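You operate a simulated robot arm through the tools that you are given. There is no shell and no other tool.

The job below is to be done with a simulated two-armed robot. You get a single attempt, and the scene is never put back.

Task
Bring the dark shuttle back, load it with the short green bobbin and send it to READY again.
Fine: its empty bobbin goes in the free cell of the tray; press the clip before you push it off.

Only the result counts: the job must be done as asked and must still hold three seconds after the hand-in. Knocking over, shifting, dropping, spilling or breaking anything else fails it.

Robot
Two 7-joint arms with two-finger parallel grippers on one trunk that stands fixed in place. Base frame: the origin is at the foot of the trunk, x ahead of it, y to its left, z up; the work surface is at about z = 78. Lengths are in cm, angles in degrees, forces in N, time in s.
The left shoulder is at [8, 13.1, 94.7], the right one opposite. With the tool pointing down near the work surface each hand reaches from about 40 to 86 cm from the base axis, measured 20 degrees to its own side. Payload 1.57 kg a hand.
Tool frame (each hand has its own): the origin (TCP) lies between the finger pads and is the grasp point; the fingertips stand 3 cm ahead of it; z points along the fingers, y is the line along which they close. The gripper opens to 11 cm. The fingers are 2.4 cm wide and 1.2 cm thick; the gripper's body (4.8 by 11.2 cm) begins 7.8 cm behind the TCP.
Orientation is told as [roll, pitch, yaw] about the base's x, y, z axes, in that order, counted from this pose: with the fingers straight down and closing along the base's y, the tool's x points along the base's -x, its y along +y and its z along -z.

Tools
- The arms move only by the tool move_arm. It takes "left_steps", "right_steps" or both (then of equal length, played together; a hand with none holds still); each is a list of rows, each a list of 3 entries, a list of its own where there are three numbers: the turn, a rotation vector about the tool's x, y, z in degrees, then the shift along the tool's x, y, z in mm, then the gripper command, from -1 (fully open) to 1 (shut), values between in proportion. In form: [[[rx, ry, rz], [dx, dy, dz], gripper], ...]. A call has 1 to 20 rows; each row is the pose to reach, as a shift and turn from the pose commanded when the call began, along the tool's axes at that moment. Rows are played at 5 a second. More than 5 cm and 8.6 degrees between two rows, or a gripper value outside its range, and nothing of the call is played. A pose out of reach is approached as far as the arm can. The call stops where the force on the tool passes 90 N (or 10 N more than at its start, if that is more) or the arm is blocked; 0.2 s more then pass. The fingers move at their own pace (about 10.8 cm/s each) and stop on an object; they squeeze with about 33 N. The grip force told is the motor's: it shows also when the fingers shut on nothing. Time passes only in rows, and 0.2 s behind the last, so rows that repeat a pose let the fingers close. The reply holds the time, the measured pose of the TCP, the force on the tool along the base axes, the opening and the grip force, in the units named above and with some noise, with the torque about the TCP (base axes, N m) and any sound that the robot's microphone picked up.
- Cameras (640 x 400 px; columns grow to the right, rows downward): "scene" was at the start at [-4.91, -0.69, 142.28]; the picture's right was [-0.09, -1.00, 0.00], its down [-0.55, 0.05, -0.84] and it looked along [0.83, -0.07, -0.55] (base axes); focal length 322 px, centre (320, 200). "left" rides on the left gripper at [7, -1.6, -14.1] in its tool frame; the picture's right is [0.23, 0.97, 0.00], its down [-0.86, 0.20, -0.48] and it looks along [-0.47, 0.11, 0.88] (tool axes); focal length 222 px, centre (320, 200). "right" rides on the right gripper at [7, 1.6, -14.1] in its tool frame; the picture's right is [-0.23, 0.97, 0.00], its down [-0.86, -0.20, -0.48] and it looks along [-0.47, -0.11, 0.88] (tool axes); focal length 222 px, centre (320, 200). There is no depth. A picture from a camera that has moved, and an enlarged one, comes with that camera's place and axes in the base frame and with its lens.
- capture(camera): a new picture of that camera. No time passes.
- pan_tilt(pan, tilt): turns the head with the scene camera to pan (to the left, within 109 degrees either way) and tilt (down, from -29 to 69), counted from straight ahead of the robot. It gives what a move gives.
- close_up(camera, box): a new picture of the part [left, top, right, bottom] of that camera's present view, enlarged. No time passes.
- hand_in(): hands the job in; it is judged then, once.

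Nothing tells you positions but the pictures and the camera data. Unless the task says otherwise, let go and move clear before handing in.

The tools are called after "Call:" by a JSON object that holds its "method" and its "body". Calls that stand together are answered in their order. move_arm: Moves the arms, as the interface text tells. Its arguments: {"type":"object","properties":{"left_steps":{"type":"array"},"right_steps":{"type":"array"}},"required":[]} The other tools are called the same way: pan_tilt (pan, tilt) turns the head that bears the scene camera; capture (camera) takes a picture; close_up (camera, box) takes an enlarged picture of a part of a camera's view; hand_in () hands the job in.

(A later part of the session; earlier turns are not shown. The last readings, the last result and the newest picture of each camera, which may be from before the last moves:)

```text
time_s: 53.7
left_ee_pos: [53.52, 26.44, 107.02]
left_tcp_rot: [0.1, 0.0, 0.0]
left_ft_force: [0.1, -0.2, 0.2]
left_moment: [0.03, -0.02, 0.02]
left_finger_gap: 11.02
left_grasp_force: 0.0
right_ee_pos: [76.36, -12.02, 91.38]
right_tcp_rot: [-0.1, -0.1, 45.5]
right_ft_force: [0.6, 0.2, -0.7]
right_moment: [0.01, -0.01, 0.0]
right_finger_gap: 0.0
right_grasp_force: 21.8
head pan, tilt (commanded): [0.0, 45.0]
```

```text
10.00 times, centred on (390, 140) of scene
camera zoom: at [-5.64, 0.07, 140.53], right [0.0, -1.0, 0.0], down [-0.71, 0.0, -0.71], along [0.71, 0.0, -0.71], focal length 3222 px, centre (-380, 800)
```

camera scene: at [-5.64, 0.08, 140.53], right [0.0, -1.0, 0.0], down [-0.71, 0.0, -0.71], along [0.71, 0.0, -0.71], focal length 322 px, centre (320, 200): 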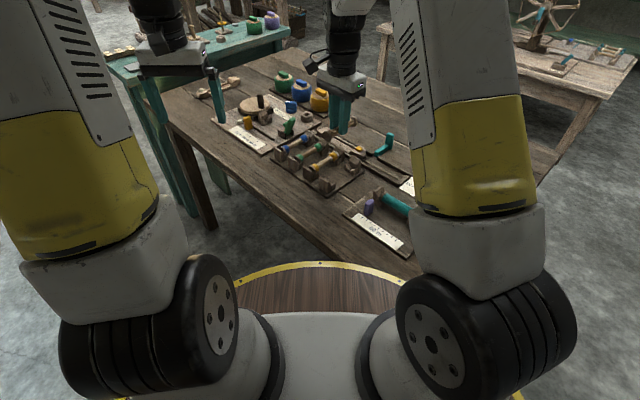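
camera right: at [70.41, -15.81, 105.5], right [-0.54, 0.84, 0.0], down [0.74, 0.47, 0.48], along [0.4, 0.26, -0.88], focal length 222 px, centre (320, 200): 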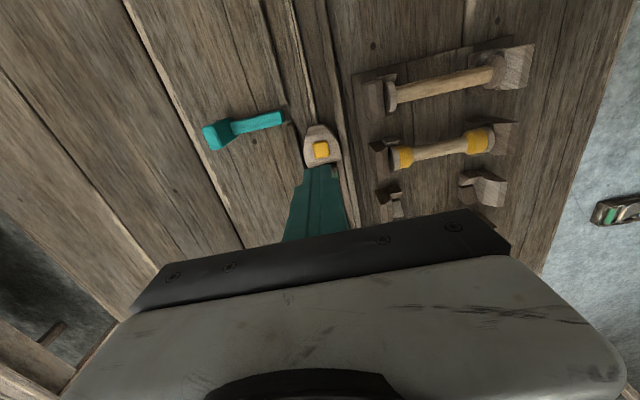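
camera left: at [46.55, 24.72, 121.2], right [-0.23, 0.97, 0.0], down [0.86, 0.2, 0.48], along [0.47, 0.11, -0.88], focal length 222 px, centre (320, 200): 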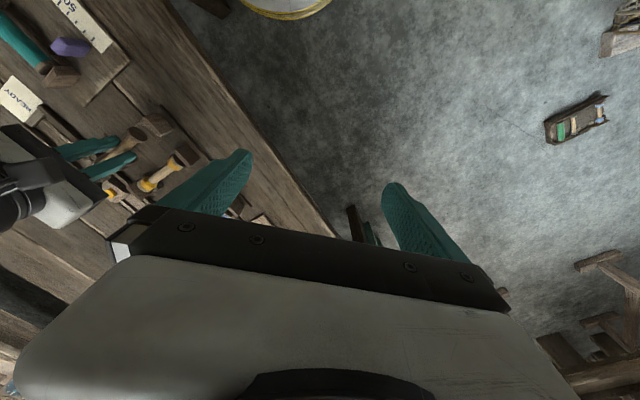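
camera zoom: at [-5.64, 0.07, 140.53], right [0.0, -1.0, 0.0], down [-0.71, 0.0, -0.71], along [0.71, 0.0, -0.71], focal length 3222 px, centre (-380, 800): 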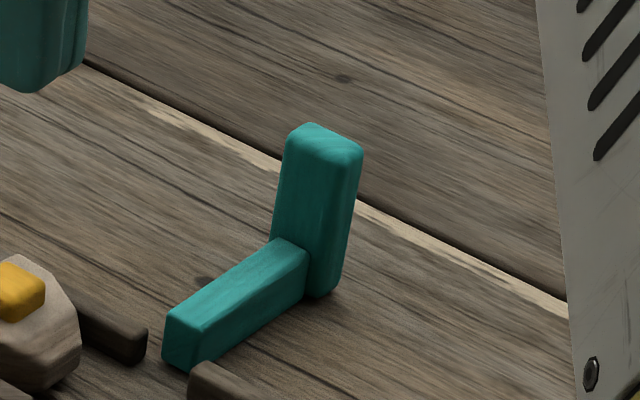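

The fingertips are nearly over the clip. I'll lower to just above it and check from the scene camera.

Call:
{"method": "move_arm", "body": {"right_steps": [[[0, 0, 0], [2, 0, 25], 1], [[0, 0, 0], [2, 0, 50], 1], [[0, 0, 0], [2, 0, 62], 1], [[0, 0, 0], [2, 0, 62], 1]]}}

Call:
{"method": "close_up", "body": {"camera": "scene", "box": [340, 110, 400, 165]}}

Call:
{"method": "close_up", "body": {"camera": "right", "box": [270, 110, 370, 230]}}

```text
time_s: 54.7
left_ee_pos: [53.49, 26.4, 107.13]
left_tcp_rot: [-0.1, 0.0, 0.0]
left_ft_force: [-0.5, -0.4, 0.4]
left_moment: [-0.01, -0.01, -0.01]
left_finger_gap: 10.99
left_grasp_force: 0.1
right_ee_pos: [76.2, -12.23, 85.38]
right_tcp_rot: [0.1, -0.1, 45.5]
right_ft_force: [-0.6, 0.4, -0.6]
right_moment: [0.0, 0.0, -0.01]
right_finger_gap: 0.02
right_grasp_force: 21.7
head pan, tilt (commanded): [0.0, 45.0]
```

```text
7.27 times, centred on (370, 138) of scene
camera zoom: at [-5.63, 0.07, 140.53], right [0.0, -1.0, 0.0], down [-0.71, 0.0, -0.71], along [0.71, 0.0, -0.71], focal length 2343 px, centre (-44, 654)
```

zoom: 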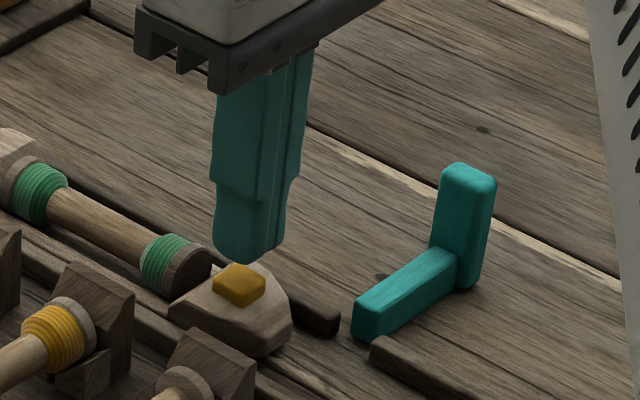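

```text
3.33 times, centred on (320, 170) of right
camera zoom: at [70.32, -15.97, 99.53], right [-0.54, 0.84, 0.0], down [0.74, 0.47, 0.48], along [0.4, 0.26, -0.88], focal length 740 px, centre (320, 300)
```

zoom: 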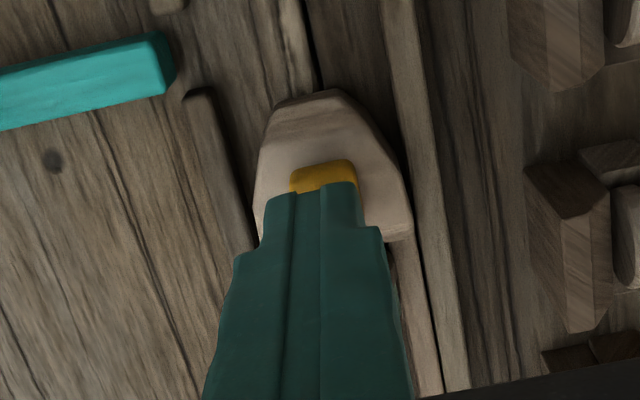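

The fingertips are right above the clip. I'll lower in small increments to find contact.

Call:
{"method": "move_arm", "body": {"right_steps": [[[0, 0, 0], [0, 0, 6], 1], [[0, 0, 0], [0, 0, 9], 1], [[0, 0, 0], [0, 0, 11], 1], [[0, 0, 0], [0, 0, 11], 1]]}}

Call:
{"method": "close_up", "body": {"camera": "scene", "box": [340, 110, 400, 165]}}

```text
time_s: 55.7
left_ee_pos: [53.39, 26.45, 106.99]
left_tcp_rot: [0.1, 0.1, 0.1]
left_ft_force: [-0.6, -1.1, -0.1]
left_moment: [0.0, -0.01, 0.01]
left_finger_gap: 10.99
left_grasp_force: 0.0
right_ee_pos: [76.2, -12.33, 84.2]
right_tcp_rot: [0.0, 0.0, 45.5]
right_ft_force: [-0.4, -0.3, 0.2]
right_moment: [0.04, 0.03, 0.02]
right_finger_gap: 0.02
right_grasp_force: 21.3
head pan, tilt (commanded): [0.0, 45.0]
```

```text
7.27 times, centred on (370, 138) of scene
camera zoom: at [-5.63, 0.07, 140.53], right [0.0, -1.0, 0.0], down [-0.71, 0.0, -0.71], along [0.71, 0.0, -0.71], focal length 2343 px, centre (-44, 654)
```

zoom: 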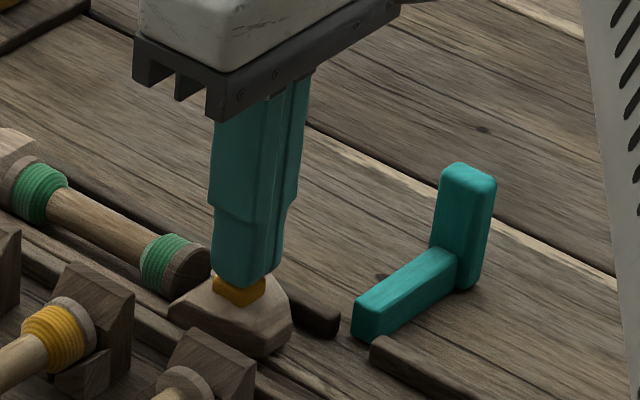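

Just touching. I'll press down 1 mm at a time and watch force and sound.

Call:
{"method": "move_arm", "body": {"right_steps": [[[0, 0, 0], [0, 0, 1], 1], [[0, 0, 0], [0, 0, 2], 1], [[0, 0, 0], [0, 0, 3], 1]]}}

Call:
{"method": "close_up", "body": {"camera": "scene", "box": [340, 110, 400, 165]}}

```text
time_s: 56.5
left_ee_pos: [53.51, 26.42, 107.1]
left_tcp_rot: [0.0, 0.0, -0.1]
left_ft_force: [0.9, -0.3, 0.7]
left_moment: [0.02, 0.0, 0.0]
left_finger_gap: 10.99
left_grasp_force: 0.2
right_ee_pos: [76.27, -12.18, 83.82]
right_tcp_rot: [-0.1, 0.0, 45.5]
right_ft_force: [-1.3, -1.3, 1.7]
right_moment: [-0.05, 0.02, 0.01]
right_finger_gap: 0.02
right_grasp_force: 21.0
head pan, tilt (commanded): [0.0, 45.0]
```

```text
7.27 times, centred on (370, 138) of scene
camera zoom: at [-5.64, 0.07, 140.53], right [0.0, -1.0, 0.0], down [-0.71, 0.0, -0.71], along [0.71, 0.0, -0.71], focal length 2343 px, centre (-44, 654)
```

zoom: 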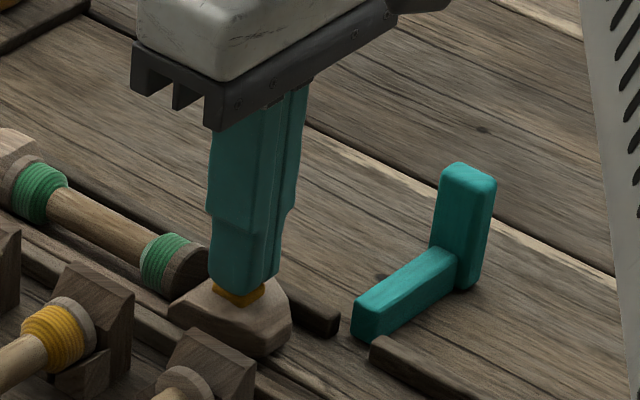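

Contact is beginning. Continue pressing.

Call:
{"method": "move_arm", "body": {"right_steps": [[[0, 0, 0], [0, 0, 1], 1], [[0, 0, 0], [0, 0, 2], 1], [[0, 0, 0], [0, 0, 2], 1]]}}

Call:
{"method": "close_up", "body": {"camera": "scene", "box": [340, 110, 400, 165]}}

```text
time_s: 57.3
left_ee_pos: [53.53, 26.49, 107.02]
left_tcp_rot: [0.0, 0.0, 0.0]
left_ft_force: [0.5, 0.3, 0.2]
left_moment: [-0.03, 0.0, 0.0]
left_finger_gap: 10.99
left_grasp_force: 0.1
right_ee_pos: [76.18, -12.16, 83.83]
right_tcp_rot: [-0.1, -0.1, 45.5]
right_ft_force: [1.4, -1.0, 3.8]
right_moment: [-0.09, -0.05, -0.01]
right_finger_gap: 0.0
right_grasp_force: 21.4
head pan, tilt (commanded): [0.0, 45.0]
```

```text
7.27 times, centred on (370, 138) of scene
camera zoom: at [-5.64, 0.07, 140.53], right [0.0, -1.0, 0.0], down [-0.71, 0.0, -0.71], along [0.71, 0.0, -0.71], focal length 2343 px, centre (-44, 654)
```

zoom: 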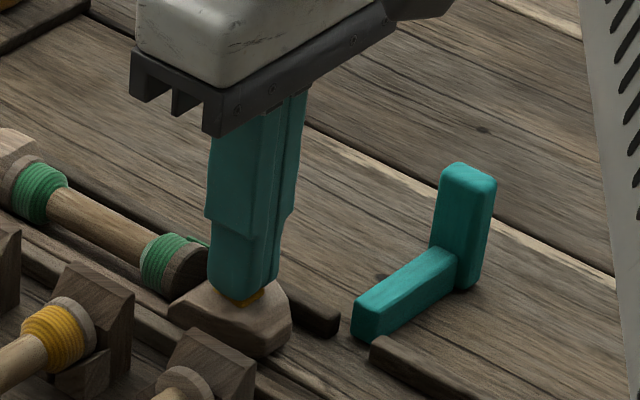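

The clip is moving down. I notice a green sliver behind the near flange, so I'll zoom there.

Call:
{"method": "close_up", "body": {"camera": "scene", "box": [350, 130, 380, 155]}}

Call:
{"method": "capture", "body": {"camera": "right"}}

```text
16.00 times, centred on (365, 142) of scene
camera zoom: at [-5.64, 0.07, 140.53], right [0.0, -1.0, 0.0], down [-0.71, 0.0, -0.71], along [0.71, 0.0, -0.71], focal length 5155 px, centre (-400, 1120)
```

zoom: 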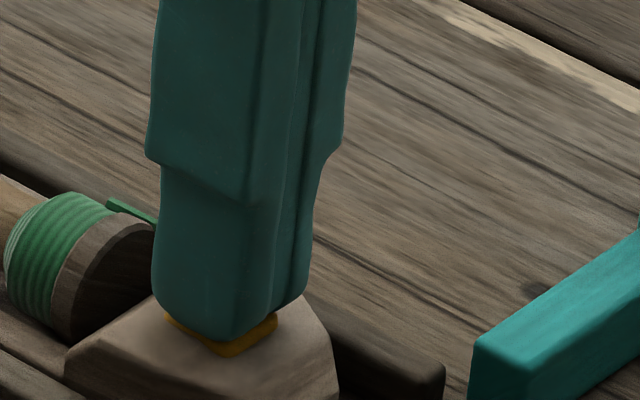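

```text
taken
camera right: at [70.17, -15.88, 97.79], right [-0.54, 0.84, 0.0], down [0.74, 0.47, 0.48], along [0.41, 0.26, -0.88], focal length 222 px, centre (320, 200)
```

right: 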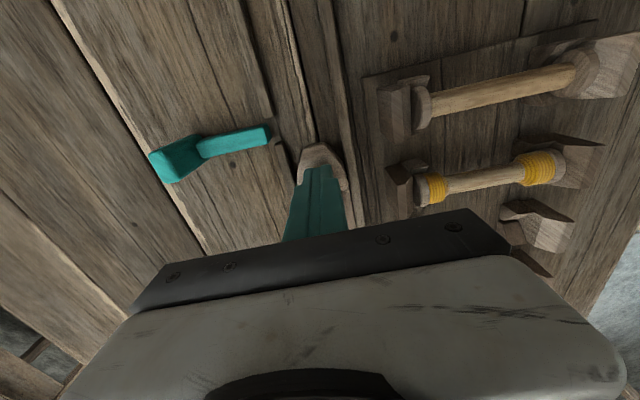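

A thread now runs from the bobbin to the clip, which suggests the clip took effect. I'll press slightly more to make sure it is fully home.

Call:
{"method": "move_arm", "body": {"right_steps": [[[0, 0, 0], [0, 0, 1], 1], [[0, 0, 0], [0, 0, 2], 1], [[0, 0, 0], [0, 0, 2], 1]]}}

Call:
{"method": "close_up", "body": {"camera": "scene", "box": [350, 130, 380, 155]}}

```text
time_s: 58.1
left_ee_pos: [53.51, 26.37, 107.07]
left_tcp_rot: [0.0, -0.1, 0.1]
left_ft_force: [0.9, -0.7, -0.2]
left_moment: [-0.02, -0.02, 0.0]
left_finger_gap: 11.02
left_grasp_force: 0.0
right_ee_pos: [76.13, -12.14, 83.4]
right_tcp_rot: [0.0, 0.0, 45.5]
right_ft_force: [-2.5, -2.1, 8.8]
right_moment: [-0.08, 0.07, 0.02]
right_finger_gap: 0.01
right_grasp_force: 21.5
head pan, tilt (commanded): [0.0, 45.0]
```

```text
16.00 times, centred on (365, 142) of scene
camera zoom: at [-5.68, 0.07, 140.53], right [0.0, -1.0, 0.0], down [-0.71, 0.0, -0.71], along [0.71, 0.0, -0.71], focal length 5155 px, centre (-400, 1120)
```

zoom: 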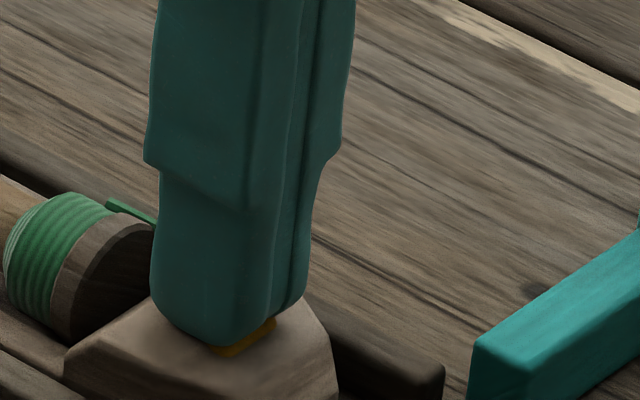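

The clip is nearly flush. One more gentle millimetre, hold, then rise and inspect.

Call:
{"method": "move_arm", "body": {"right_steps": [[[0, 0, 0], [0, 0, 1], 1], [[0, 0, 0], [0, 0, 1.5], 1], [[0, 0, 0], [0, 0, 1.5], 1]]}}

Call:
{"method": "move_arm", "body": {"right_steps": [[[0, 0, 0], [0, 0, -10], 1], [[0, 0, 0], [0, 0, -30], 1], [[0, 0, 0], [0, 0, -60], 1], [[0, 0, 0], [0, 0, -75], 1]]}}

Call:
{"method": "close_up", "body": {"camera": "scene", "box": [340, 110, 400, 165]}}

Call:
{"method": "close_up", "body": {"camera": "right", "box": [270, 90, 370, 210]}}

```text
time_s: 58.9
left_ee_pos: [53.36, 26.5, 107.13]
left_tcp_rot: [0.0, 0.0, 0.0]
left_ft_force: [-0.1, -0.2, 0.5]
left_moment: [0.04, 0.0, -0.05]
left_finger_gap: 10.99
left_grasp_force: 0.0
right_ee_pos: [76.12, -12.1, 83.49]
right_tcp_rot: [-0.1, -0.1, 45.6]
right_ft_force: [-10.3, 0.8, 26.3]
right_moment: [0.1, 0.26, 0.1]
right_finger_gap: 0.02
right_grasp_force: 21.2
head pan, tilt (commanded): [0.0, 45.0]
```

```text
time_s: 59.9
left_ee_pos: [53.58, 26.45, 106.98]
left_tcp_rot: [0.1, -0.1, 0.1]
left_ft_force: [-0.6, 0.5, -0.3]
left_moment: [0.01, 0.02, 0.04]
left_finger_gap: 11.01
left_grasp_force: 0.0
right_ee_pos: [76.11, -12.03, 90.88]
right_tcp_rot: [0.0, -0.1, 45.5]
right_ft_force: [0.9, -0.4, -0.5]
right_moment: [0.04, -0.01, -0.04]
right_finger_gap: 0.01
right_grasp_force: 21.0
head pan, tilt (commanded): [0.0, 45.0]
```

```text
7.27 times, centred on (370, 138) of scene
camera zoom: at [-5.62, 0.07, 140.53], right [0.0, -1.0, 0.0], down [-0.71, 0.0, -0.71], along [0.71, 0.0, -0.71], focal length 2343 px, centre (-44, 654)
```

zoom: 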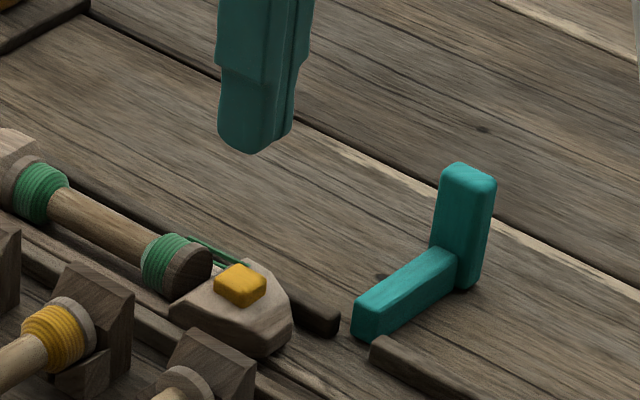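

```text
3.33 times, centred on (320, 150) of right
camera zoom: at [70.18, -15.74, 105.0], right [-0.54, 0.84, 0.0], down [0.74, 0.47, 0.48], along [0.4, 0.26, -0.88], focal length 740 px, centre (320, 367)
```

zoom: 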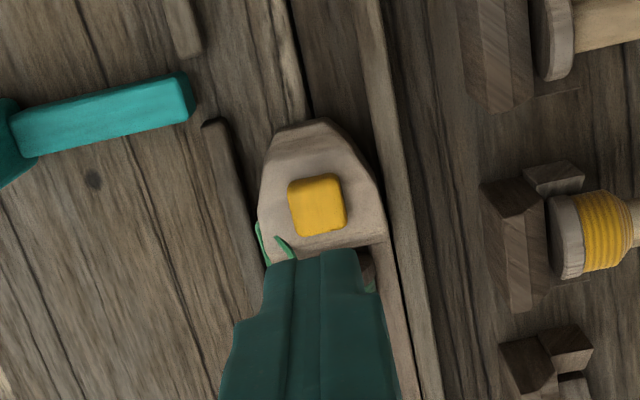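

The thread is now drawn through the clip, so it is set. Next I'll open to 4 cm and go over the green bobbin's core again to use it as the handle for sending the shuttle to READY.

Call:
{"method": "move_arm", "body": {"right_steps": [[[0, 0, 0.5], [-20, -0.4, -5], 0.8], [[0, 0, 0.5], [-45, -0.9, -5], 0.27], [[0, 0, 0.5], [-67, -1.4, -5], 0.27], [[0, 0, 0.5], [-67, -1.4, 20], 0.27], [[0, 0, 0.5], [-67, -1.4, 50], 0.27], [[0, 0, 0.5], [-67, -1.4, 68], 0.27], [[0, 0, 0.5], [-67, -1.4, 68], 0.27]]}}

Call:
{"method": "close_up", "body": {"camera": "right", "box": [260, 30, 400, 240]}}

Call:
{"method": "close_up", "body": {"camera": "scene", "box": [325, 105, 395, 165]}}

```text
time_s: 61.5
left_ee_pos: [53.47, 26.5, 107.13]
left_tcp_rot: [0.0, 0.0, 0.0]
left_ft_force: [-0.2, -0.1, -0.3]
left_moment: [0.0, -0.03, 0.01]
left_finger_gap: 11.0
left_grasp_force: 0.0
right_ee_pos: [80.94, -7.49, 84.2]
right_tcp_rot: [0.1, -0.1, 45.0]
right_ft_force: [-0.5, 1.2, -0.4]
right_moment: [0.01, -0.01, 0.0]
right_finger_gap: 4.04
right_grasp_force: 0.1
head pan, tilt (commanded): [0.0, 45.0]
```

```text
1.90 times, centred on (330, 135) of right
camera zoom: at [75.0, -11.1, 98.38], right [-0.53, 0.85, 0.0], down [0.75, 0.46, 0.48], along [0.41, 0.25, -0.88], focal length 423 px, centre (301, 324)
```

zoom: 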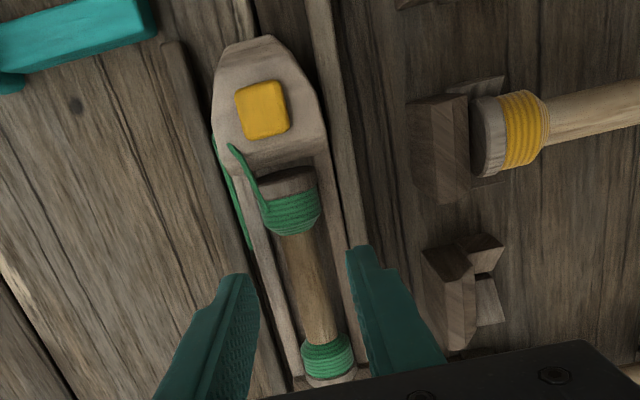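

```text
6.67 times, centred on (360, 135) of scene
camera zoom: at [-5.63, 0.07, 140.53], right [0.0, -1.0, 0.0], down [-0.71, 0.0, -0.71], along [0.71, 0.0, -0.71], focal length 2148 px, centre (53, 633)
```

zoom: 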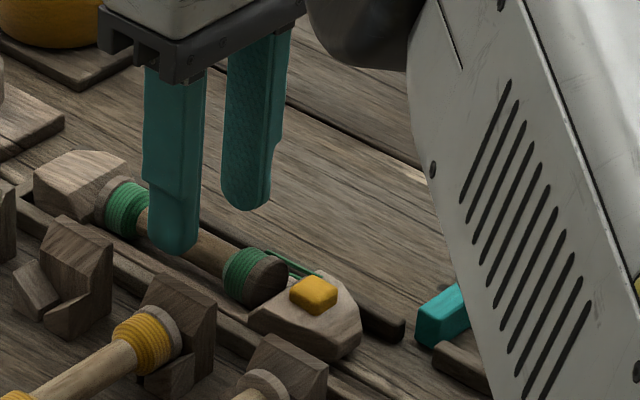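

The thread is clipped and runs from the bobbin. I'll centre on the core, lower to grip depth and close partway.

Call:
{"method": "move_arm", "body": {"right_steps": [[[0, 0, 0], [0, 1.5, 5], 0.27], [[0, 0, 0], [0, 1.5, 10], 0.27], [[0, 0, 0], [0, 1.5, 15], 0.27], [[0, 0, 0], [0, 1.5, 15], 0.45], [[0, 0, 0], [0, 1.5, 15], 0.6]]}}

Call:
{"method": "close_up", "body": {"camera": "right", "box": [260, 60, 400, 240]}}

```text
time_s: 62.7
left_ee_pos: [53.52, 26.55, 107.11]
left_tcp_rot: [0.0, 0.1, 0.1]
left_ft_force: [-0.1, 0.0, -0.4]
left_moment: [0.0, -0.01, -0.01]
left_finger_gap: 11.0
left_grasp_force: 0.0
right_ee_pos: [80.78, -7.55, 82.7]
right_tcp_rot: [0.0, 0.0, 45.1]
right_ft_force: [-0.4, -0.3, 1.0]
right_moment: [-0.02, 0.03, 0.01]
right_finger_gap: 2.2
right_grasp_force: 0.0
head pan, tilt (commanded): [0.0, 45.0]
```

```text
2.22 times, centred on (330, 150) of right
camera zoom: at [74.85, -11.11, 96.87], right [-0.53, 0.85, 0.0], down [0.75, 0.46, 0.48], along [0.41, 0.25, -0.88], focal length 494 px, centre (298, 311)
```

zoom: 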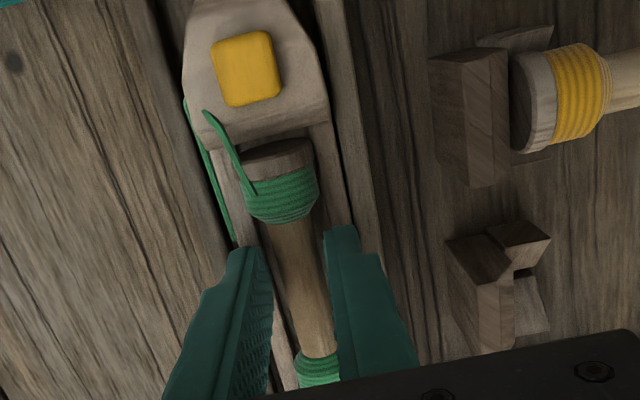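

The core is slightly nearer the right finger. I'll shift 1 mm and close.

Call:
{"method": "move_arm", "body": {"right_steps": [[[0, 0, 0], [0, 1, 0], 0.6], [[0, 0, 0], [0, 1, 0], 0.7], [[0, 0, 0], [0, 1, 0], 1], [[0, 0, 0], [0, 1, 0], 1], [[0, 0, 0], [0, 1, 0], 1]]}}

Call:
{"method": "close_up", "body": {"camera": "right", "box": [260, 60, 400, 240]}}

```text
time_s: 63.9
left_ee_pos: [53.51, 26.4, 107.01]
left_tcp_rot: [0.0, 0.0, 0.0]
left_ft_force: [0.8, 0.0, 0.6]
left_moment: [0.0, 0.02, 0.0]
left_finger_gap: 11.01
left_grasp_force: 0.2
right_ee_pos: [80.58, -7.29, 82.62]
right_tcp_rot: [0.0, 0.1, 45.0]
right_ft_force: [0.6, -0.5, 0.1]
right_moment: [0.03, 0.0, -0.02]
right_finger_gap: 1.9
right_grasp_force: 32.6
head pan, tilt (commanded): [0.0, 45.0]
```

```text
2.22 times, centred on (330, 150) of right
camera zoom: at [74.8, -11.02, 96.84], right [-0.53, 0.85, 0.0], down [0.75, 0.46, 0.48], along [0.41, 0.25, -0.88], focal length 494 px, centre (298, 311)
```

zoom: 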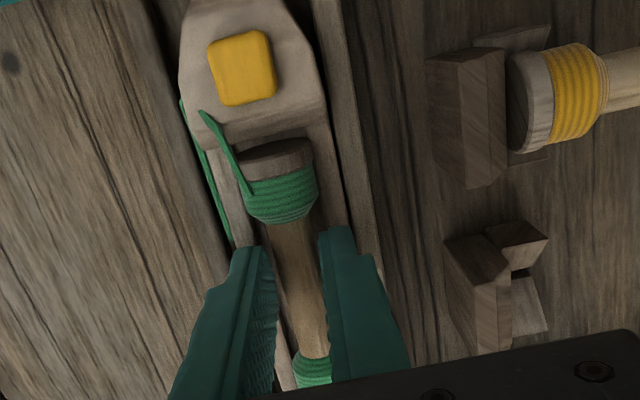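

Gripped with no side load. I'll push the shuttle toward READY, starting gently.

Call:
{"method": "move_arm", "body": {"right_steps": [[[0, 0, 0], [3, 0, 0], 1], [[0, 0, 0], [6, 0, 0], 1], [[0, 0, 0], [10, 0, 0], 1], [[0, 0, 0], [15, 0, 0], 1]]}}

Call:
{"method": "close_up", "body": {"camera": "right", "box": [260, 20, 400, 240]}}

Call:
{"method": "close_up", "body": {"camera": "scene", "box": [325, 105, 415, 175]}}

```text
time_s: 64.9
left_ee_pos: [53.48, 26.43, 107.12]
left_tcp_rot: [0.0, 0.1, 0.0]
left_ft_force: [0.4, 0.8, -0.1]
left_moment: [0.02, 0.04, -0.02]
left_finger_gap: 11.01
left_grasp_force: 0.1
right_ee_pos: [79.7, -8.24, 82.67]
right_tcp_rot: [-0.1, -0.1, 45.1]
right_ft_force: [5.1, 3.8, 13.0]
right_moment: [0.02, -0.04, 0.0]
right_finger_gap: 1.86
right_grasp_force: 32.9
head pan, tilt (commanded): [0.0, 45.0]
```

```text
1.82 times, centred on (330, 130) of right
camera zoom: at [73.74, -12.03, 96.79], right [-0.53, 0.85, 0.0], down [0.74, 0.46, 0.48], along [0.41, 0.25, -0.88], focal length 404 px, centre (302, 327)
```

zoom: 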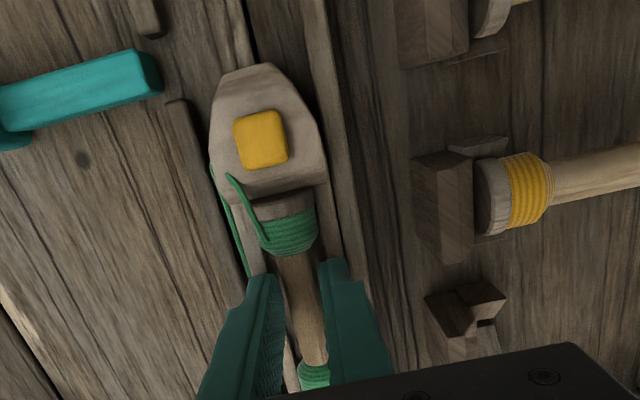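

```text
5.71 times, centred on (370, 140) of scene
camera zoom: at [-5.66, 0.1, 140.53], right [0.0, -1.0, 0.0], down [-0.71, 0.0, -0.71], along [0.71, 0.0, -0.71], focal length 1841 px, centre (34, 543)
```

zoom: 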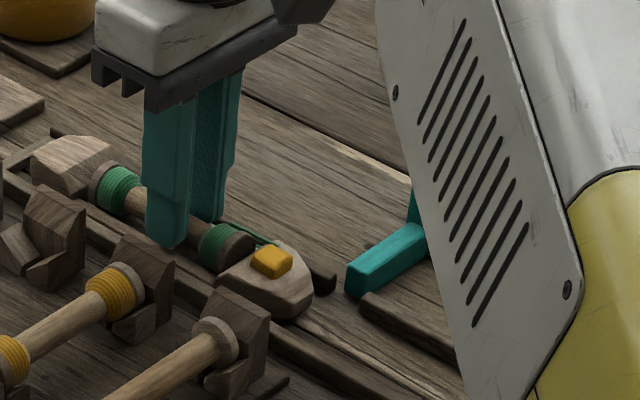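

It slides. There is a 13 N upward push, so I'll raise 1 mm and continue.

Call:
{"method": "move_arm", "body": {"right_steps": [[[0, 0, 0], [0, 0, -1], 1], [[0, 0, 0], [6, 0, -1], 1], [[0, 0, 0], [12, 0, -1], 1], [[0, 0, 0], [18, 0, -1], 1]]}}

Call:
{"method": "close_up", "body": {"camera": "scene", "box": [325, 105, 415, 175]}}

```text
time_s: 65.9
left_ee_pos: [53.45, 26.42, 107.14]
left_tcp_rot: [0.0, 0.0, 0.0]
left_ft_force: [-0.6, 0.8, 0.7]
left_moment: [0.01, -0.05, 0.0]
left_finger_gap: 11.01
left_grasp_force: 0.0
right_ee_pos: [78.38, -9.63, 82.61]
right_tcp_rot: [0.0, 0.0, 45.0]
right_ft_force: [2.4, 1.8, 6.2]
right_moment: [0.18, -0.13, 0.0]
right_finger_gap: 1.87
right_grasp_force: 33.6
head pan, tilt (commanded): [0.0, 45.0]
```

```text
5.71 times, centred on (370, 140) of scene
camera zoom: at [-5.65, 0.09, 140.53], right [0.0, -1.0, 0.0], down [-0.71, 0.0, -0.71], along [0.71, 0.0, -0.71], focal length 1841 px, centre (34, 543)
```

zoom: 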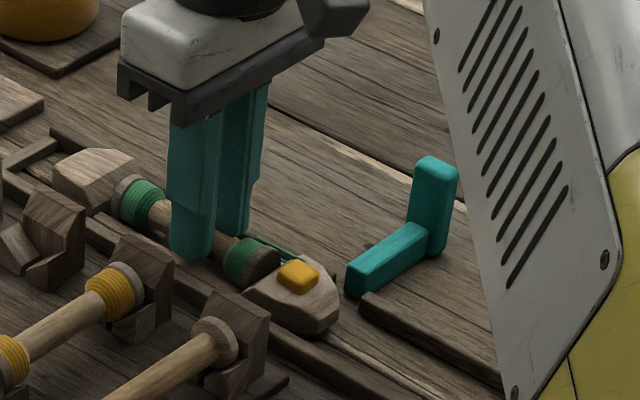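

Moving well with light force. I'll continue in longer strokes.

Call:
{"method": "move_arm", "body": {"right_steps": [[[0, 0, 0], [8, 0, -0.4], 1], [[0, 0, 0], [16, 0, -0.4], 1], [[0, 0, 0], [24, 0, -0.4], 1], [[0, 0, 0], [32, 0, -0.4], 1], [[0, 0, 0], [40, 0, -0.4], 1], [[0, 0, 0], [48, 0, -0.4], 1]]}}

Call:
{"method": "close_up", "body": {"camera": "scene", "box": [325, 105, 425, 190]}}

Call:
{"method": "close_up", "body": {"camera": "right", "box": [220, 0, 400, 240]}}

```text
time_s: 67.3
left_ee_pos: [53.47, 26.55, 107.02]
left_tcp_rot: [0.0, 0.0, -0.1]
left_ft_force: [0.5, 0.2, 0.0]
left_moment: [0.06, 0.0, 0.03]
left_finger_gap: 10.98
left_grasp_force: 0.0
right_ee_pos: [74.88, -13.12, 82.64]
right_tcp_rot: [-0.1, 0.0, 45.0]
right_ft_force: [-0.4, -0.8, -0.1]
right_moment: [-0.04, -0.01, -0.01]
right_finger_gap: 1.88
right_grasp_force: 33.4
head pan, tilt (commanded): [0.0, 45.0]
```

```text
4.71 times, centred on (375, 148) of scene
camera zoom: at [-5.63, 0.08, 140.53], right [0.0, -1.0, 0.0], down [-0.71, 0.0, -0.71], along [0.71, 0.0, -0.71], focal length 1516 px, centre (61, 447)
```

zoom: 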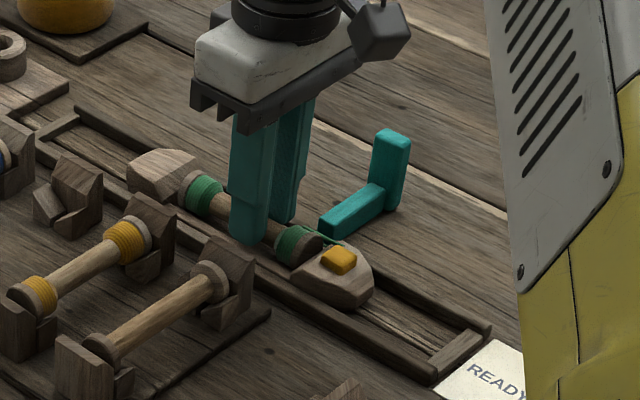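

```text
1.67 times, centred on (310, 120) of right
camera zoom: at [69.09, -16.82, 96.89], right [-0.53, 0.85, 0.0], down [0.75, 0.46, 0.48], along [0.41, 0.25, -0.88], focal length 370 px, centre (337, 333)
```

zoom: 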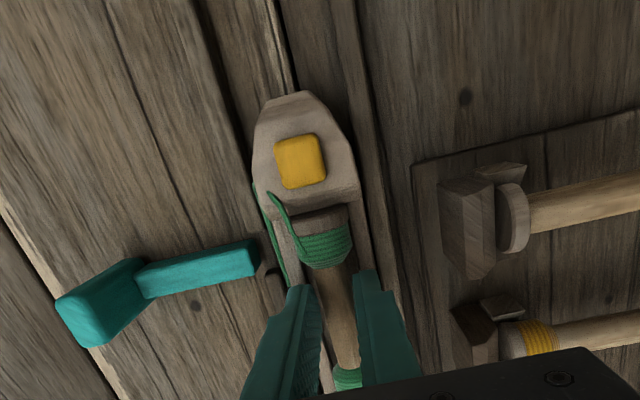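

About 5.9 cm remain to the original READY position. I'll push 5 cm and re-measure.

Call:
{"method": "move_arm", "body": {"right_steps": [[[0, 0, 0], [8, 0, 0], 1], [[0, 0, 0], [16, 0, 0], 1], [[0, 0, 0], [24, 0, 0], 1], [[0, 0, 0], [32, 0, 0], 1], [[0, 0, 0], [40, 0, 0], 1], [[0, 0, 0], [48, 0, 0], 1]]}}

Call:
{"method": "close_up", "body": {"camera": "scene", "box": [335, 115, 425, 190]}}

Call:
{"method": "close_up", "body": {"camera": "right", "box": [220, 0, 400, 240]}}

```text
time_s: 68.7
left_ee_pos: [53.48, 26.51, 107.05]
left_tcp_rot: [-0.1, 0.0, 0.0]
left_ft_force: [0.3, -0.4, 0.3]
left_moment: [-0.01, 0.01, 0.03]
left_finger_gap: 11.02
left_grasp_force: 0.0
right_ee_pos: [71.66, -16.51, 82.73]
right_tcp_rot: [0.0, 0.0, 45.0]
right_ft_force: [0.0, 0.8, 2.8]
right_moment: [-0.03, 0.01, 0.01]
right_finger_gap: 1.88
right_grasp_force: 32.8
head pan, tilt (commanded): [0.0, 45.0]
```

```text
5.33 times, centred on (380, 152) of scene
camera zoom: at [-5.64, 0.08, 140.53], right [0.0, -1.0, 0.0], down [-0.71, 0.0, -0.71], along [0.71, 0.0, -0.71], focal length 1718 px, centre (0, 453)
```

zoom: 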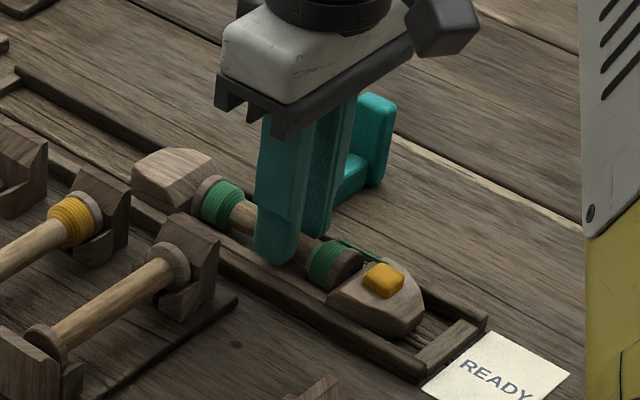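

```text
1.67 times, centred on (310, 120) of right
camera zoom: at [65.61, -20.13, 96.82], right [-0.53, 0.85, 0.0], down [0.75, 0.46, 0.48], along [0.41, 0.25, -0.88], focal length 370 px, centre (337, 333)
```

zoom: 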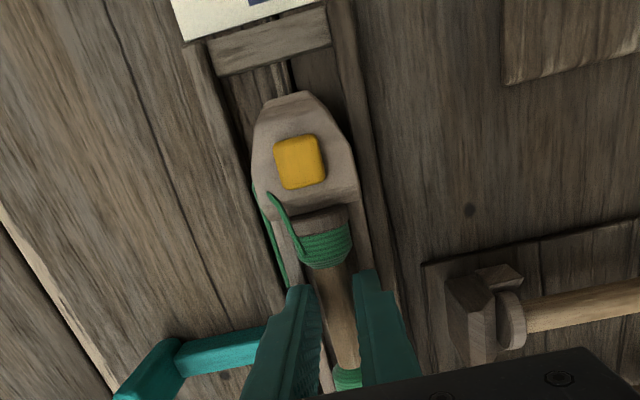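

About 1.2 cm left. I'll push the rest in small steps watching for the end stop.

Call:
{"method": "move_arm", "body": {"right_steps": [[[0, 0, 0], [3, 0, 0], 1], [[0, 0, 0], [6, 0, 0], 1], [[0, 0, 0], [9, 0, 0], 1], [[0, 0, 0], [11, 0, 0], 1]]}}

Call:
{"method": "close_up", "body": {"camera": "scene", "box": [335, 115, 425, 190]}}

Call:
{"method": "close_up", "body": {"camera": "right", "box": [220, 0, 400, 240]}}

```text
time_s: 69.7
left_ee_pos: [53.49, 26.48, 107.16]
left_tcp_rot: [0.0, -0.1, 0.0]
left_ft_force: [0.2, 0.0, 0.1]
left_moment: [-0.01, 0.01, -0.03]
left_finger_gap: 11.01
left_grasp_force: 0.1
right_ee_pos: [70.79, -17.21, 82.61]
right_tcp_rot: [-0.1, -0.1, 45.2]
right_ft_force: [1.9, 3.1, 4.1]
right_moment: [0.06, 0.03, 0.0]
right_finger_gap: 1.85
right_grasp_force: 32.8
head pan, tilt (commanded): [0.0, 45.0]
```

```text
5.33 times, centred on (380, 152) of scene
camera zoom: at [-5.65, 0.08, 140.53], right [0.0, -1.0, 0.0], down [-0.71, 0.0, -0.71], along [0.71, 0.0, -0.71], focal length 1718 px, centre (0, 453)
```

zoom: 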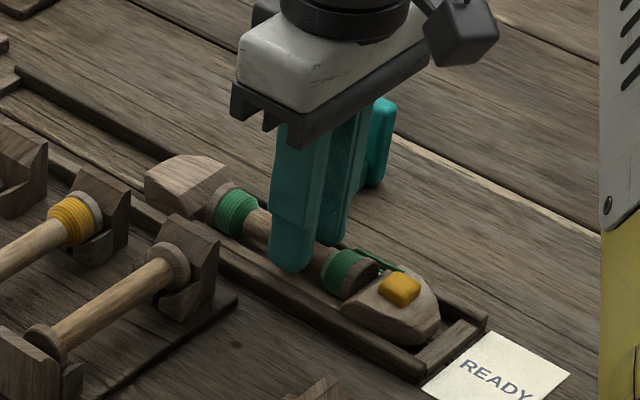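

```text
1.67 times, centred on (310, 120) of right
camera zoom: at [64.83, -20.85, 96.81], right [-0.53, 0.85, 0.0], down [0.74, 0.46, 0.48], along [0.41, 0.25, -0.88], focal length 370 px, centre (337, 333)
```

zoom: 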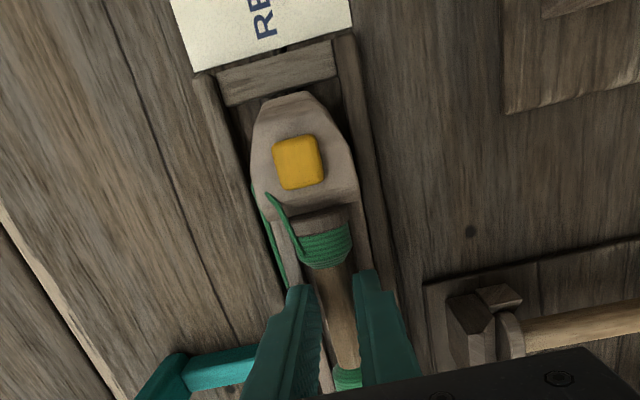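

The shuttle is back at its original READY spot by image comparison. I'll nudge 2 mm more to see whether it reaches the end stop.

Call:
{"method": "move_arm", "body": {"right_steps": [[[0, 0, 0], [1, 0, 0], 1], [[0, 0, 0], [2, 0, 0], 1], [[0, 0, 0], [2, 0, 0], 1]]}}

Call:
{"method": "close_up", "body": {"camera": "right", "box": [270, 20, 350, 120]}}

```text
time_s: 70.5
left_ee_pos: [53.59, 26.5, 107.03]
left_tcp_rot: [0.0, 0.0, 0.0]
left_ft_force: [-0.6, 0.1, -0.4]
left_moment: [0.03, -0.03, -0.01]
left_finger_gap: 10.99
left_grasp_force: 0.0
right_ee_pos: [70.56, -17.22, 82.65]
right_tcp_rot: [0.0, 0.0, 44.9]
right_ft_force: [1.7, 1.4, -0.9]
right_moment: [0.06, -0.05, 0.02]
right_finger_gap: 1.87
right_grasp_force: 33.2
head pan, tilt (commanded): [0.0, 45.0]
```

```text
4.00 times, centred on (310, 70) of right
camera zoom: at [64.71, -21.06, 96.83], right [-0.53, 0.85, 0.0], down [0.75, 0.46, 0.48], along [0.41, 0.25, -0.88], focal length 888 px, centre (360, 720)
```

zoom: 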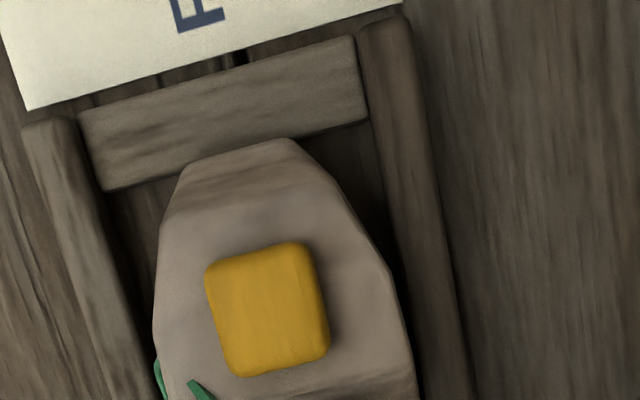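

It is 2 mm past its original position with little resistance. One more small nudge to find the stop.

Call:
{"method": "move_arm", "body": {"right_steps": [[[0, 0, 0], [1, 0, 0], 1], [[0, 0, 0], [2, 0, 0], 1], [[0, 0, 0], [2, 0, 0], 1]]}}

Call:
{"method": "close_up", "body": {"camera": "scene", "box": [385, 145, 425, 180]}}

```text
time_s: 71.3
left_ee_pos: [53.54, 26.52, 107.09]
left_tcp_rot: [0.0, 0.0, 0.0]
left_ft_force: [0.2, -0.4, 0.0]
left_moment: [-0.01, 0.0, -0.01]
left_finger_gap: 10.98
left_grasp_force: 0.0
right_ee_pos: [70.61, -17.48, 82.75]
right_tcp_rot: [-0.1, 0.0, 45.1]
right_ft_force: [9.4, 7.0, -0.8]
right_moment: [0.3, -0.37, 0.03]
right_finger_gap: 1.89
right_grasp_force: 33.0
head pan, tilt (commanded): [0.0, 45.0]
```

```text
11.43 times, centred on (405, 162) of scene
camera zoom: at [-5.59, 0.1, 140.53], right [0.0, -1.0, 0.0], down [-0.71, 0.0, -0.71], along [0.71, 0.0, -0.71], focal length 3682 px, centre (-651, 629)
```

zoom: 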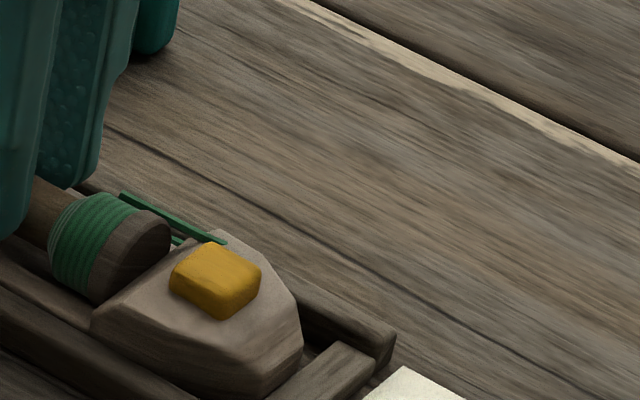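

The shuttle is against the READY end stop. I'll ease the load, release the bobbin and rise straight up.

Call:
{"method": "move_arm", "body": {"right_steps": [[[0, 0, 0], [-1.5, 0, 0], 1], [[0, 0, 0], [-2.5, 0, 0], 1], [[0, 0, 0], [-2.5, 0, 0], 0.66], [[0, 0, 0], [-2.5, 0, 0], 0.5], [[0, 0, 0], [-2.5, 0, 0], 0.3], [[0, 0, 0], [-2.5, 0, 0], 0.3]]}}

Call:
{"method": "close_up", "body": {"camera": "right", "box": [240, 20, 400, 240]}}

Call:
{"method": "close_up", "body": {"camera": "scene", "box": [345, 125, 425, 185]}}

```text
time_s: 72.7
left_ee_pos: [53.4, 26.51, 107.03]
left_tcp_rot: [0.0, 0.0, -0.1]
left_ft_force: [0.9, -0.6, -0.2]
left_moment: [0.0, 0.01, 0.01]
left_finger_gap: 10.99
left_grasp_force: 0.0
right_ee_pos: [70.64, -17.47, 82.79]
right_tcp_rot: [0.0, 0.1, 45.1]
right_ft_force: [-0.5, -0.1, 0.2]
right_moment: [0.04, -0.01, 0.01]
right_finger_gap: 3.86
right_grasp_force: 0.1
head pan, tilt (commanded): [0.0, 45.0]
```

```text
1.82 times, centred on (320, 130) of right
camera zoom: at [64.77, -21.09, 96.87], right [-0.53, 0.85, 0.0], down [0.75, 0.46, 0.48], along [0.41, 0.25, -0.88], focal length 404 px, centre (320, 327)
```

zoom: 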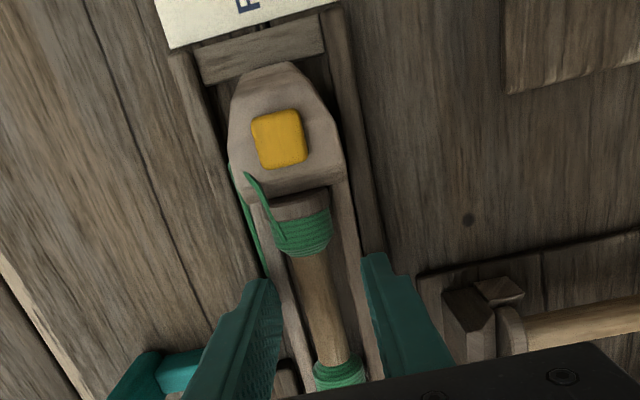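

```text
6.67 times, centred on (385, 155) of scene
camera zoom: at [-5.64, 0.07, 140.53], right [0.0, -1.0, 0.0], down [-0.71, 0.0, -0.71], along [0.71, 0.0, -0.71], focal length 2148 px, centre (-113, 500)
```

zoom: 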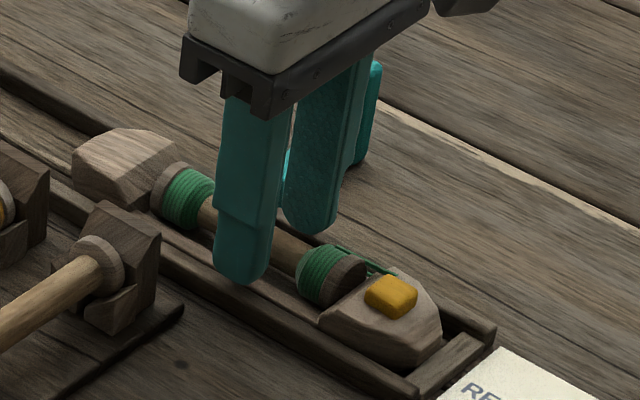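

Released cleanly. I'll rise straight up and back off, then check everything.

Call:
{"method": "move_arm", "body": {"right_steps": [[[0, 0, 0], [0, 0, -15], 0.3], [[0, 0, 0], [0, 0, -45], 0.3], [[0, 0, 0], [0, 0, -90], 0.3], [[0, 0, 0], [0, 0, -135], 0.3], [[0, 0, 0], [0, 0, -180], 0.3], [[0, 0, 0], [40, -20, -210], 0], [[0, 0, 0], [80, -40, -210], 0], [[0, 0, 0], [120, -40, -210], 0], [[0, 0, 0], [150, -40, -210], 0]]}}

Call:
{"method": "capture", "body": {"camera": "scene"}}

Call:
{"method": "close_up", "body": {"camera": "scene", "box": [270, 110, 430, 210]}}

Call:
{"method": "close_up", "body": {"camera": "scene", "box": [345, 125, 425, 185]}}

Call:
{"method": "close_up", "body": {"camera": "scene", "box": [290, 130, 370, 200]}}

```text
refused: row 6 steps farther than a row can; nothing moved
```

```text
taken
camera scene: at [-5.64, 0.07, 140.53], right [0.0, -1.0, 0.0], down [-0.71, 0.0, -0.71], along [0.71, 0.0, -0.71], focal length 322 px, centre (320, 200)
```

scene: 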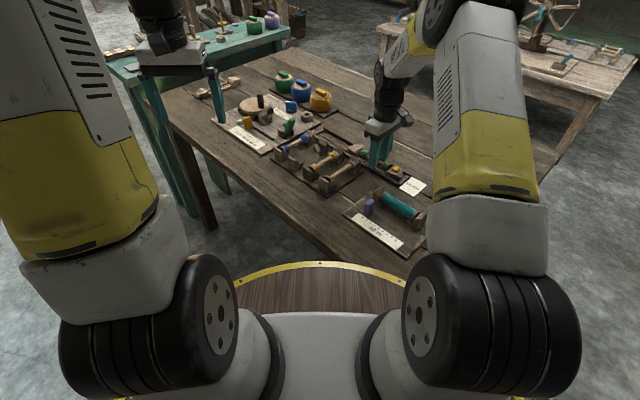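

```text
4.00 times, centred on (350, 160) of scene
camera zoom: at [-5.64, 0.07, 140.53], right [0.0, -1.0, 0.0], down [-0.71, 0.0, -0.71], along [0.71, 0.0, -0.71], focal length 1289 px, centre (200, 360)
```

zoom: 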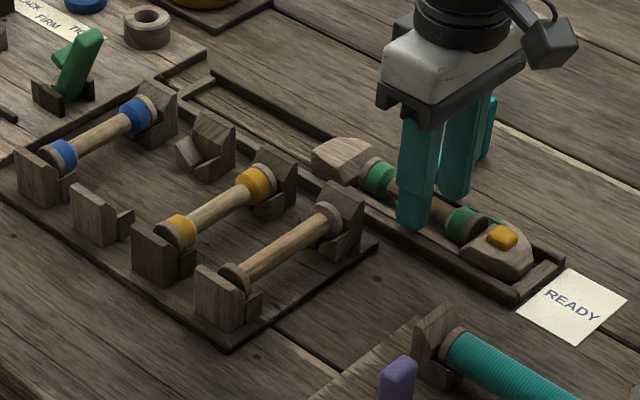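

```text
6.67 times, centred on (385, 155) of scene
camera zoom: at [-5.64, 0.07, 140.53], right [0.0, -1.0, 0.0], down [-0.71, 0.0, -0.71], along [0.71, 0.0, -0.71], focal length 2148 px, centre (-113, 500)
```

zoom: 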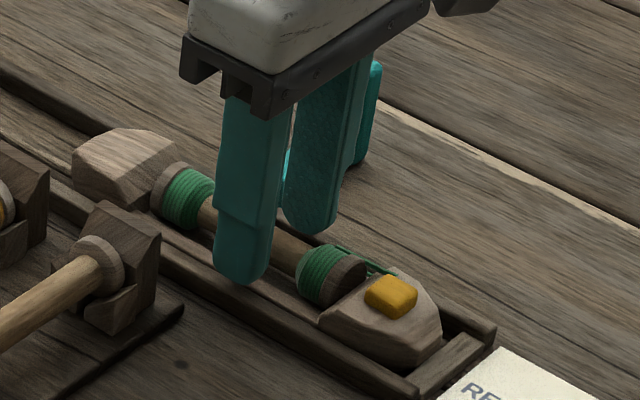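

```text
5.71 times, centred on (330, 165) of scene
camera zoom: at [-5.64, 0.07, 140.53], right [0.0, -1.0, 0.0], down [-0.71, 0.0, -0.71], along [0.71, 0.0, -0.71], focal length 1841 px, centre (263, 400)
```

zoom: 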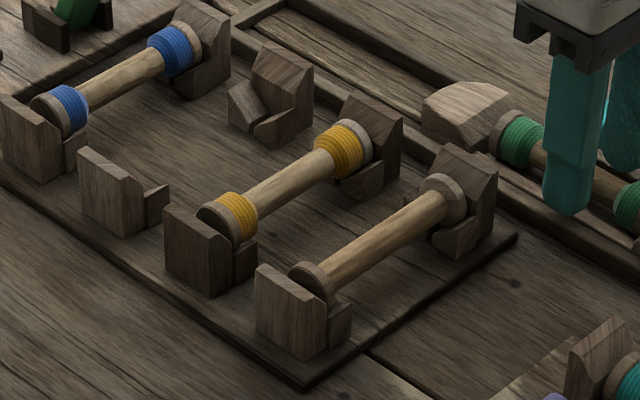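

The move was refused for one over-long row; nothing moved. I'll repeat it with smaller steps.

Call:
{"method": "move_arm", "body": {"right_steps": [[[0, 0, 0], [0, 0, -15], 0.3], [[0, 0, 0], [0, 0, -45], 0.3], [[0, 0, 0], [0, 0, -85], 0.3], [[0, 0, 0], [0, 0, -125], 0.3], [[0, 0, 0], [0, 0, -165], 0.3], [[0, 0, 0], [0, 0, -205], 0.3], [[0, 0, 0], [40, 0, -205], 0], [[0, 0, 0], [80, 0, -205], 0], [[0, 0, 0], [120, 0, -205], 0], [[0, 0, 0], [150, 0, -205], 0]]}}

Call:
{"method": "capture", "body": {"camera": "scene"}}

Call:
{"method": "close_up", "body": {"camera": "scene", "box": [345, 125, 425, 185]}}

Call:
{"method": "capture", "body": {"camera": "right"}}

```text
time_s: 74.9
left_ee_pos: [53.39, 26.42, 107.08]
left_tcp_rot: [-0.1, 0.0, 0.1]
left_ft_force: [0.0, 0.1, -0.4]
left_moment: [-0.02, 0.01, -0.02]
left_finger_gap: 11.0
left_grasp_force: 0.0
right_ee_pos: [60.2, -28.03, 103.15]
right_tcp_rot: [0.0, 0.1, 45.1]
right_ft_force: [-0.6, -0.3, 0.1]
right_moment: [-0.01, 0.04, -0.03]
right_finger_gap: 5.48
right_grasp_force: 0.1
head pan, tilt (commanded): [0.0, 45.0]
```

```text
taken
camera scene: at [-5.62, 0.09, 140.53], right [0.0, -1.0, 0.0], down [-0.71, 0.0, -0.71], along [0.71, 0.0, -0.71], focal length 322 px, centre (320, 200)
```

scene: 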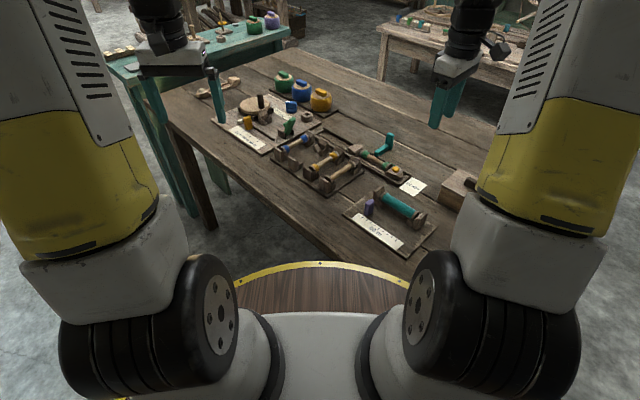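

```text
6.67 times, centred on (385, 155) of scene
camera zoom: at [-5.62, 0.09, 140.53], right [0.0, -1.0, 0.0], down [-0.71, 0.0, -0.71], along [0.71, 0.0, -0.71], focal length 2148 px, centre (-113, 500)
```

zoom: 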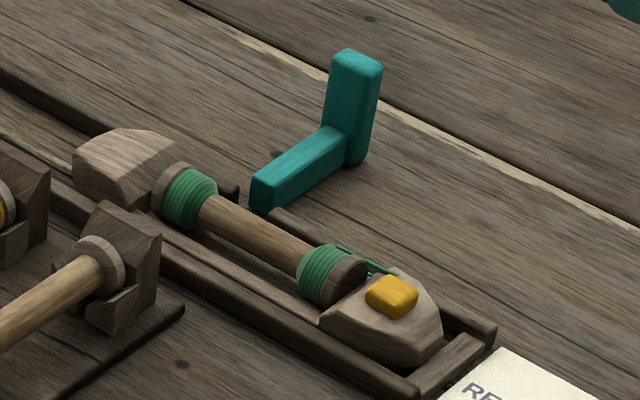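

```text
taken
camera right: at [54.26, -31.69, 117.25], right [-0.53, 0.85, 0.0], down [0.75, 0.46, 0.48], along [0.41, 0.25, -0.88], focal length 222 px, centre (320, 200)
```

right: 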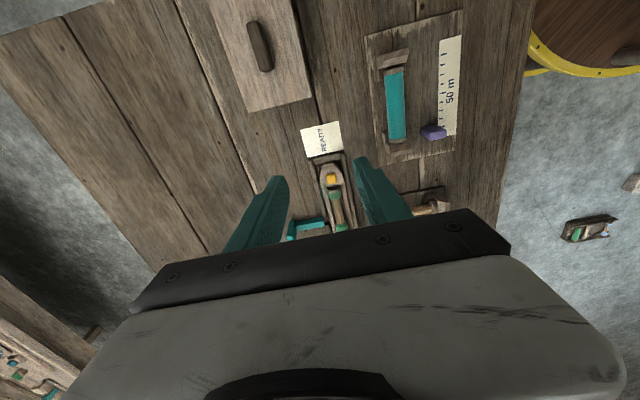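

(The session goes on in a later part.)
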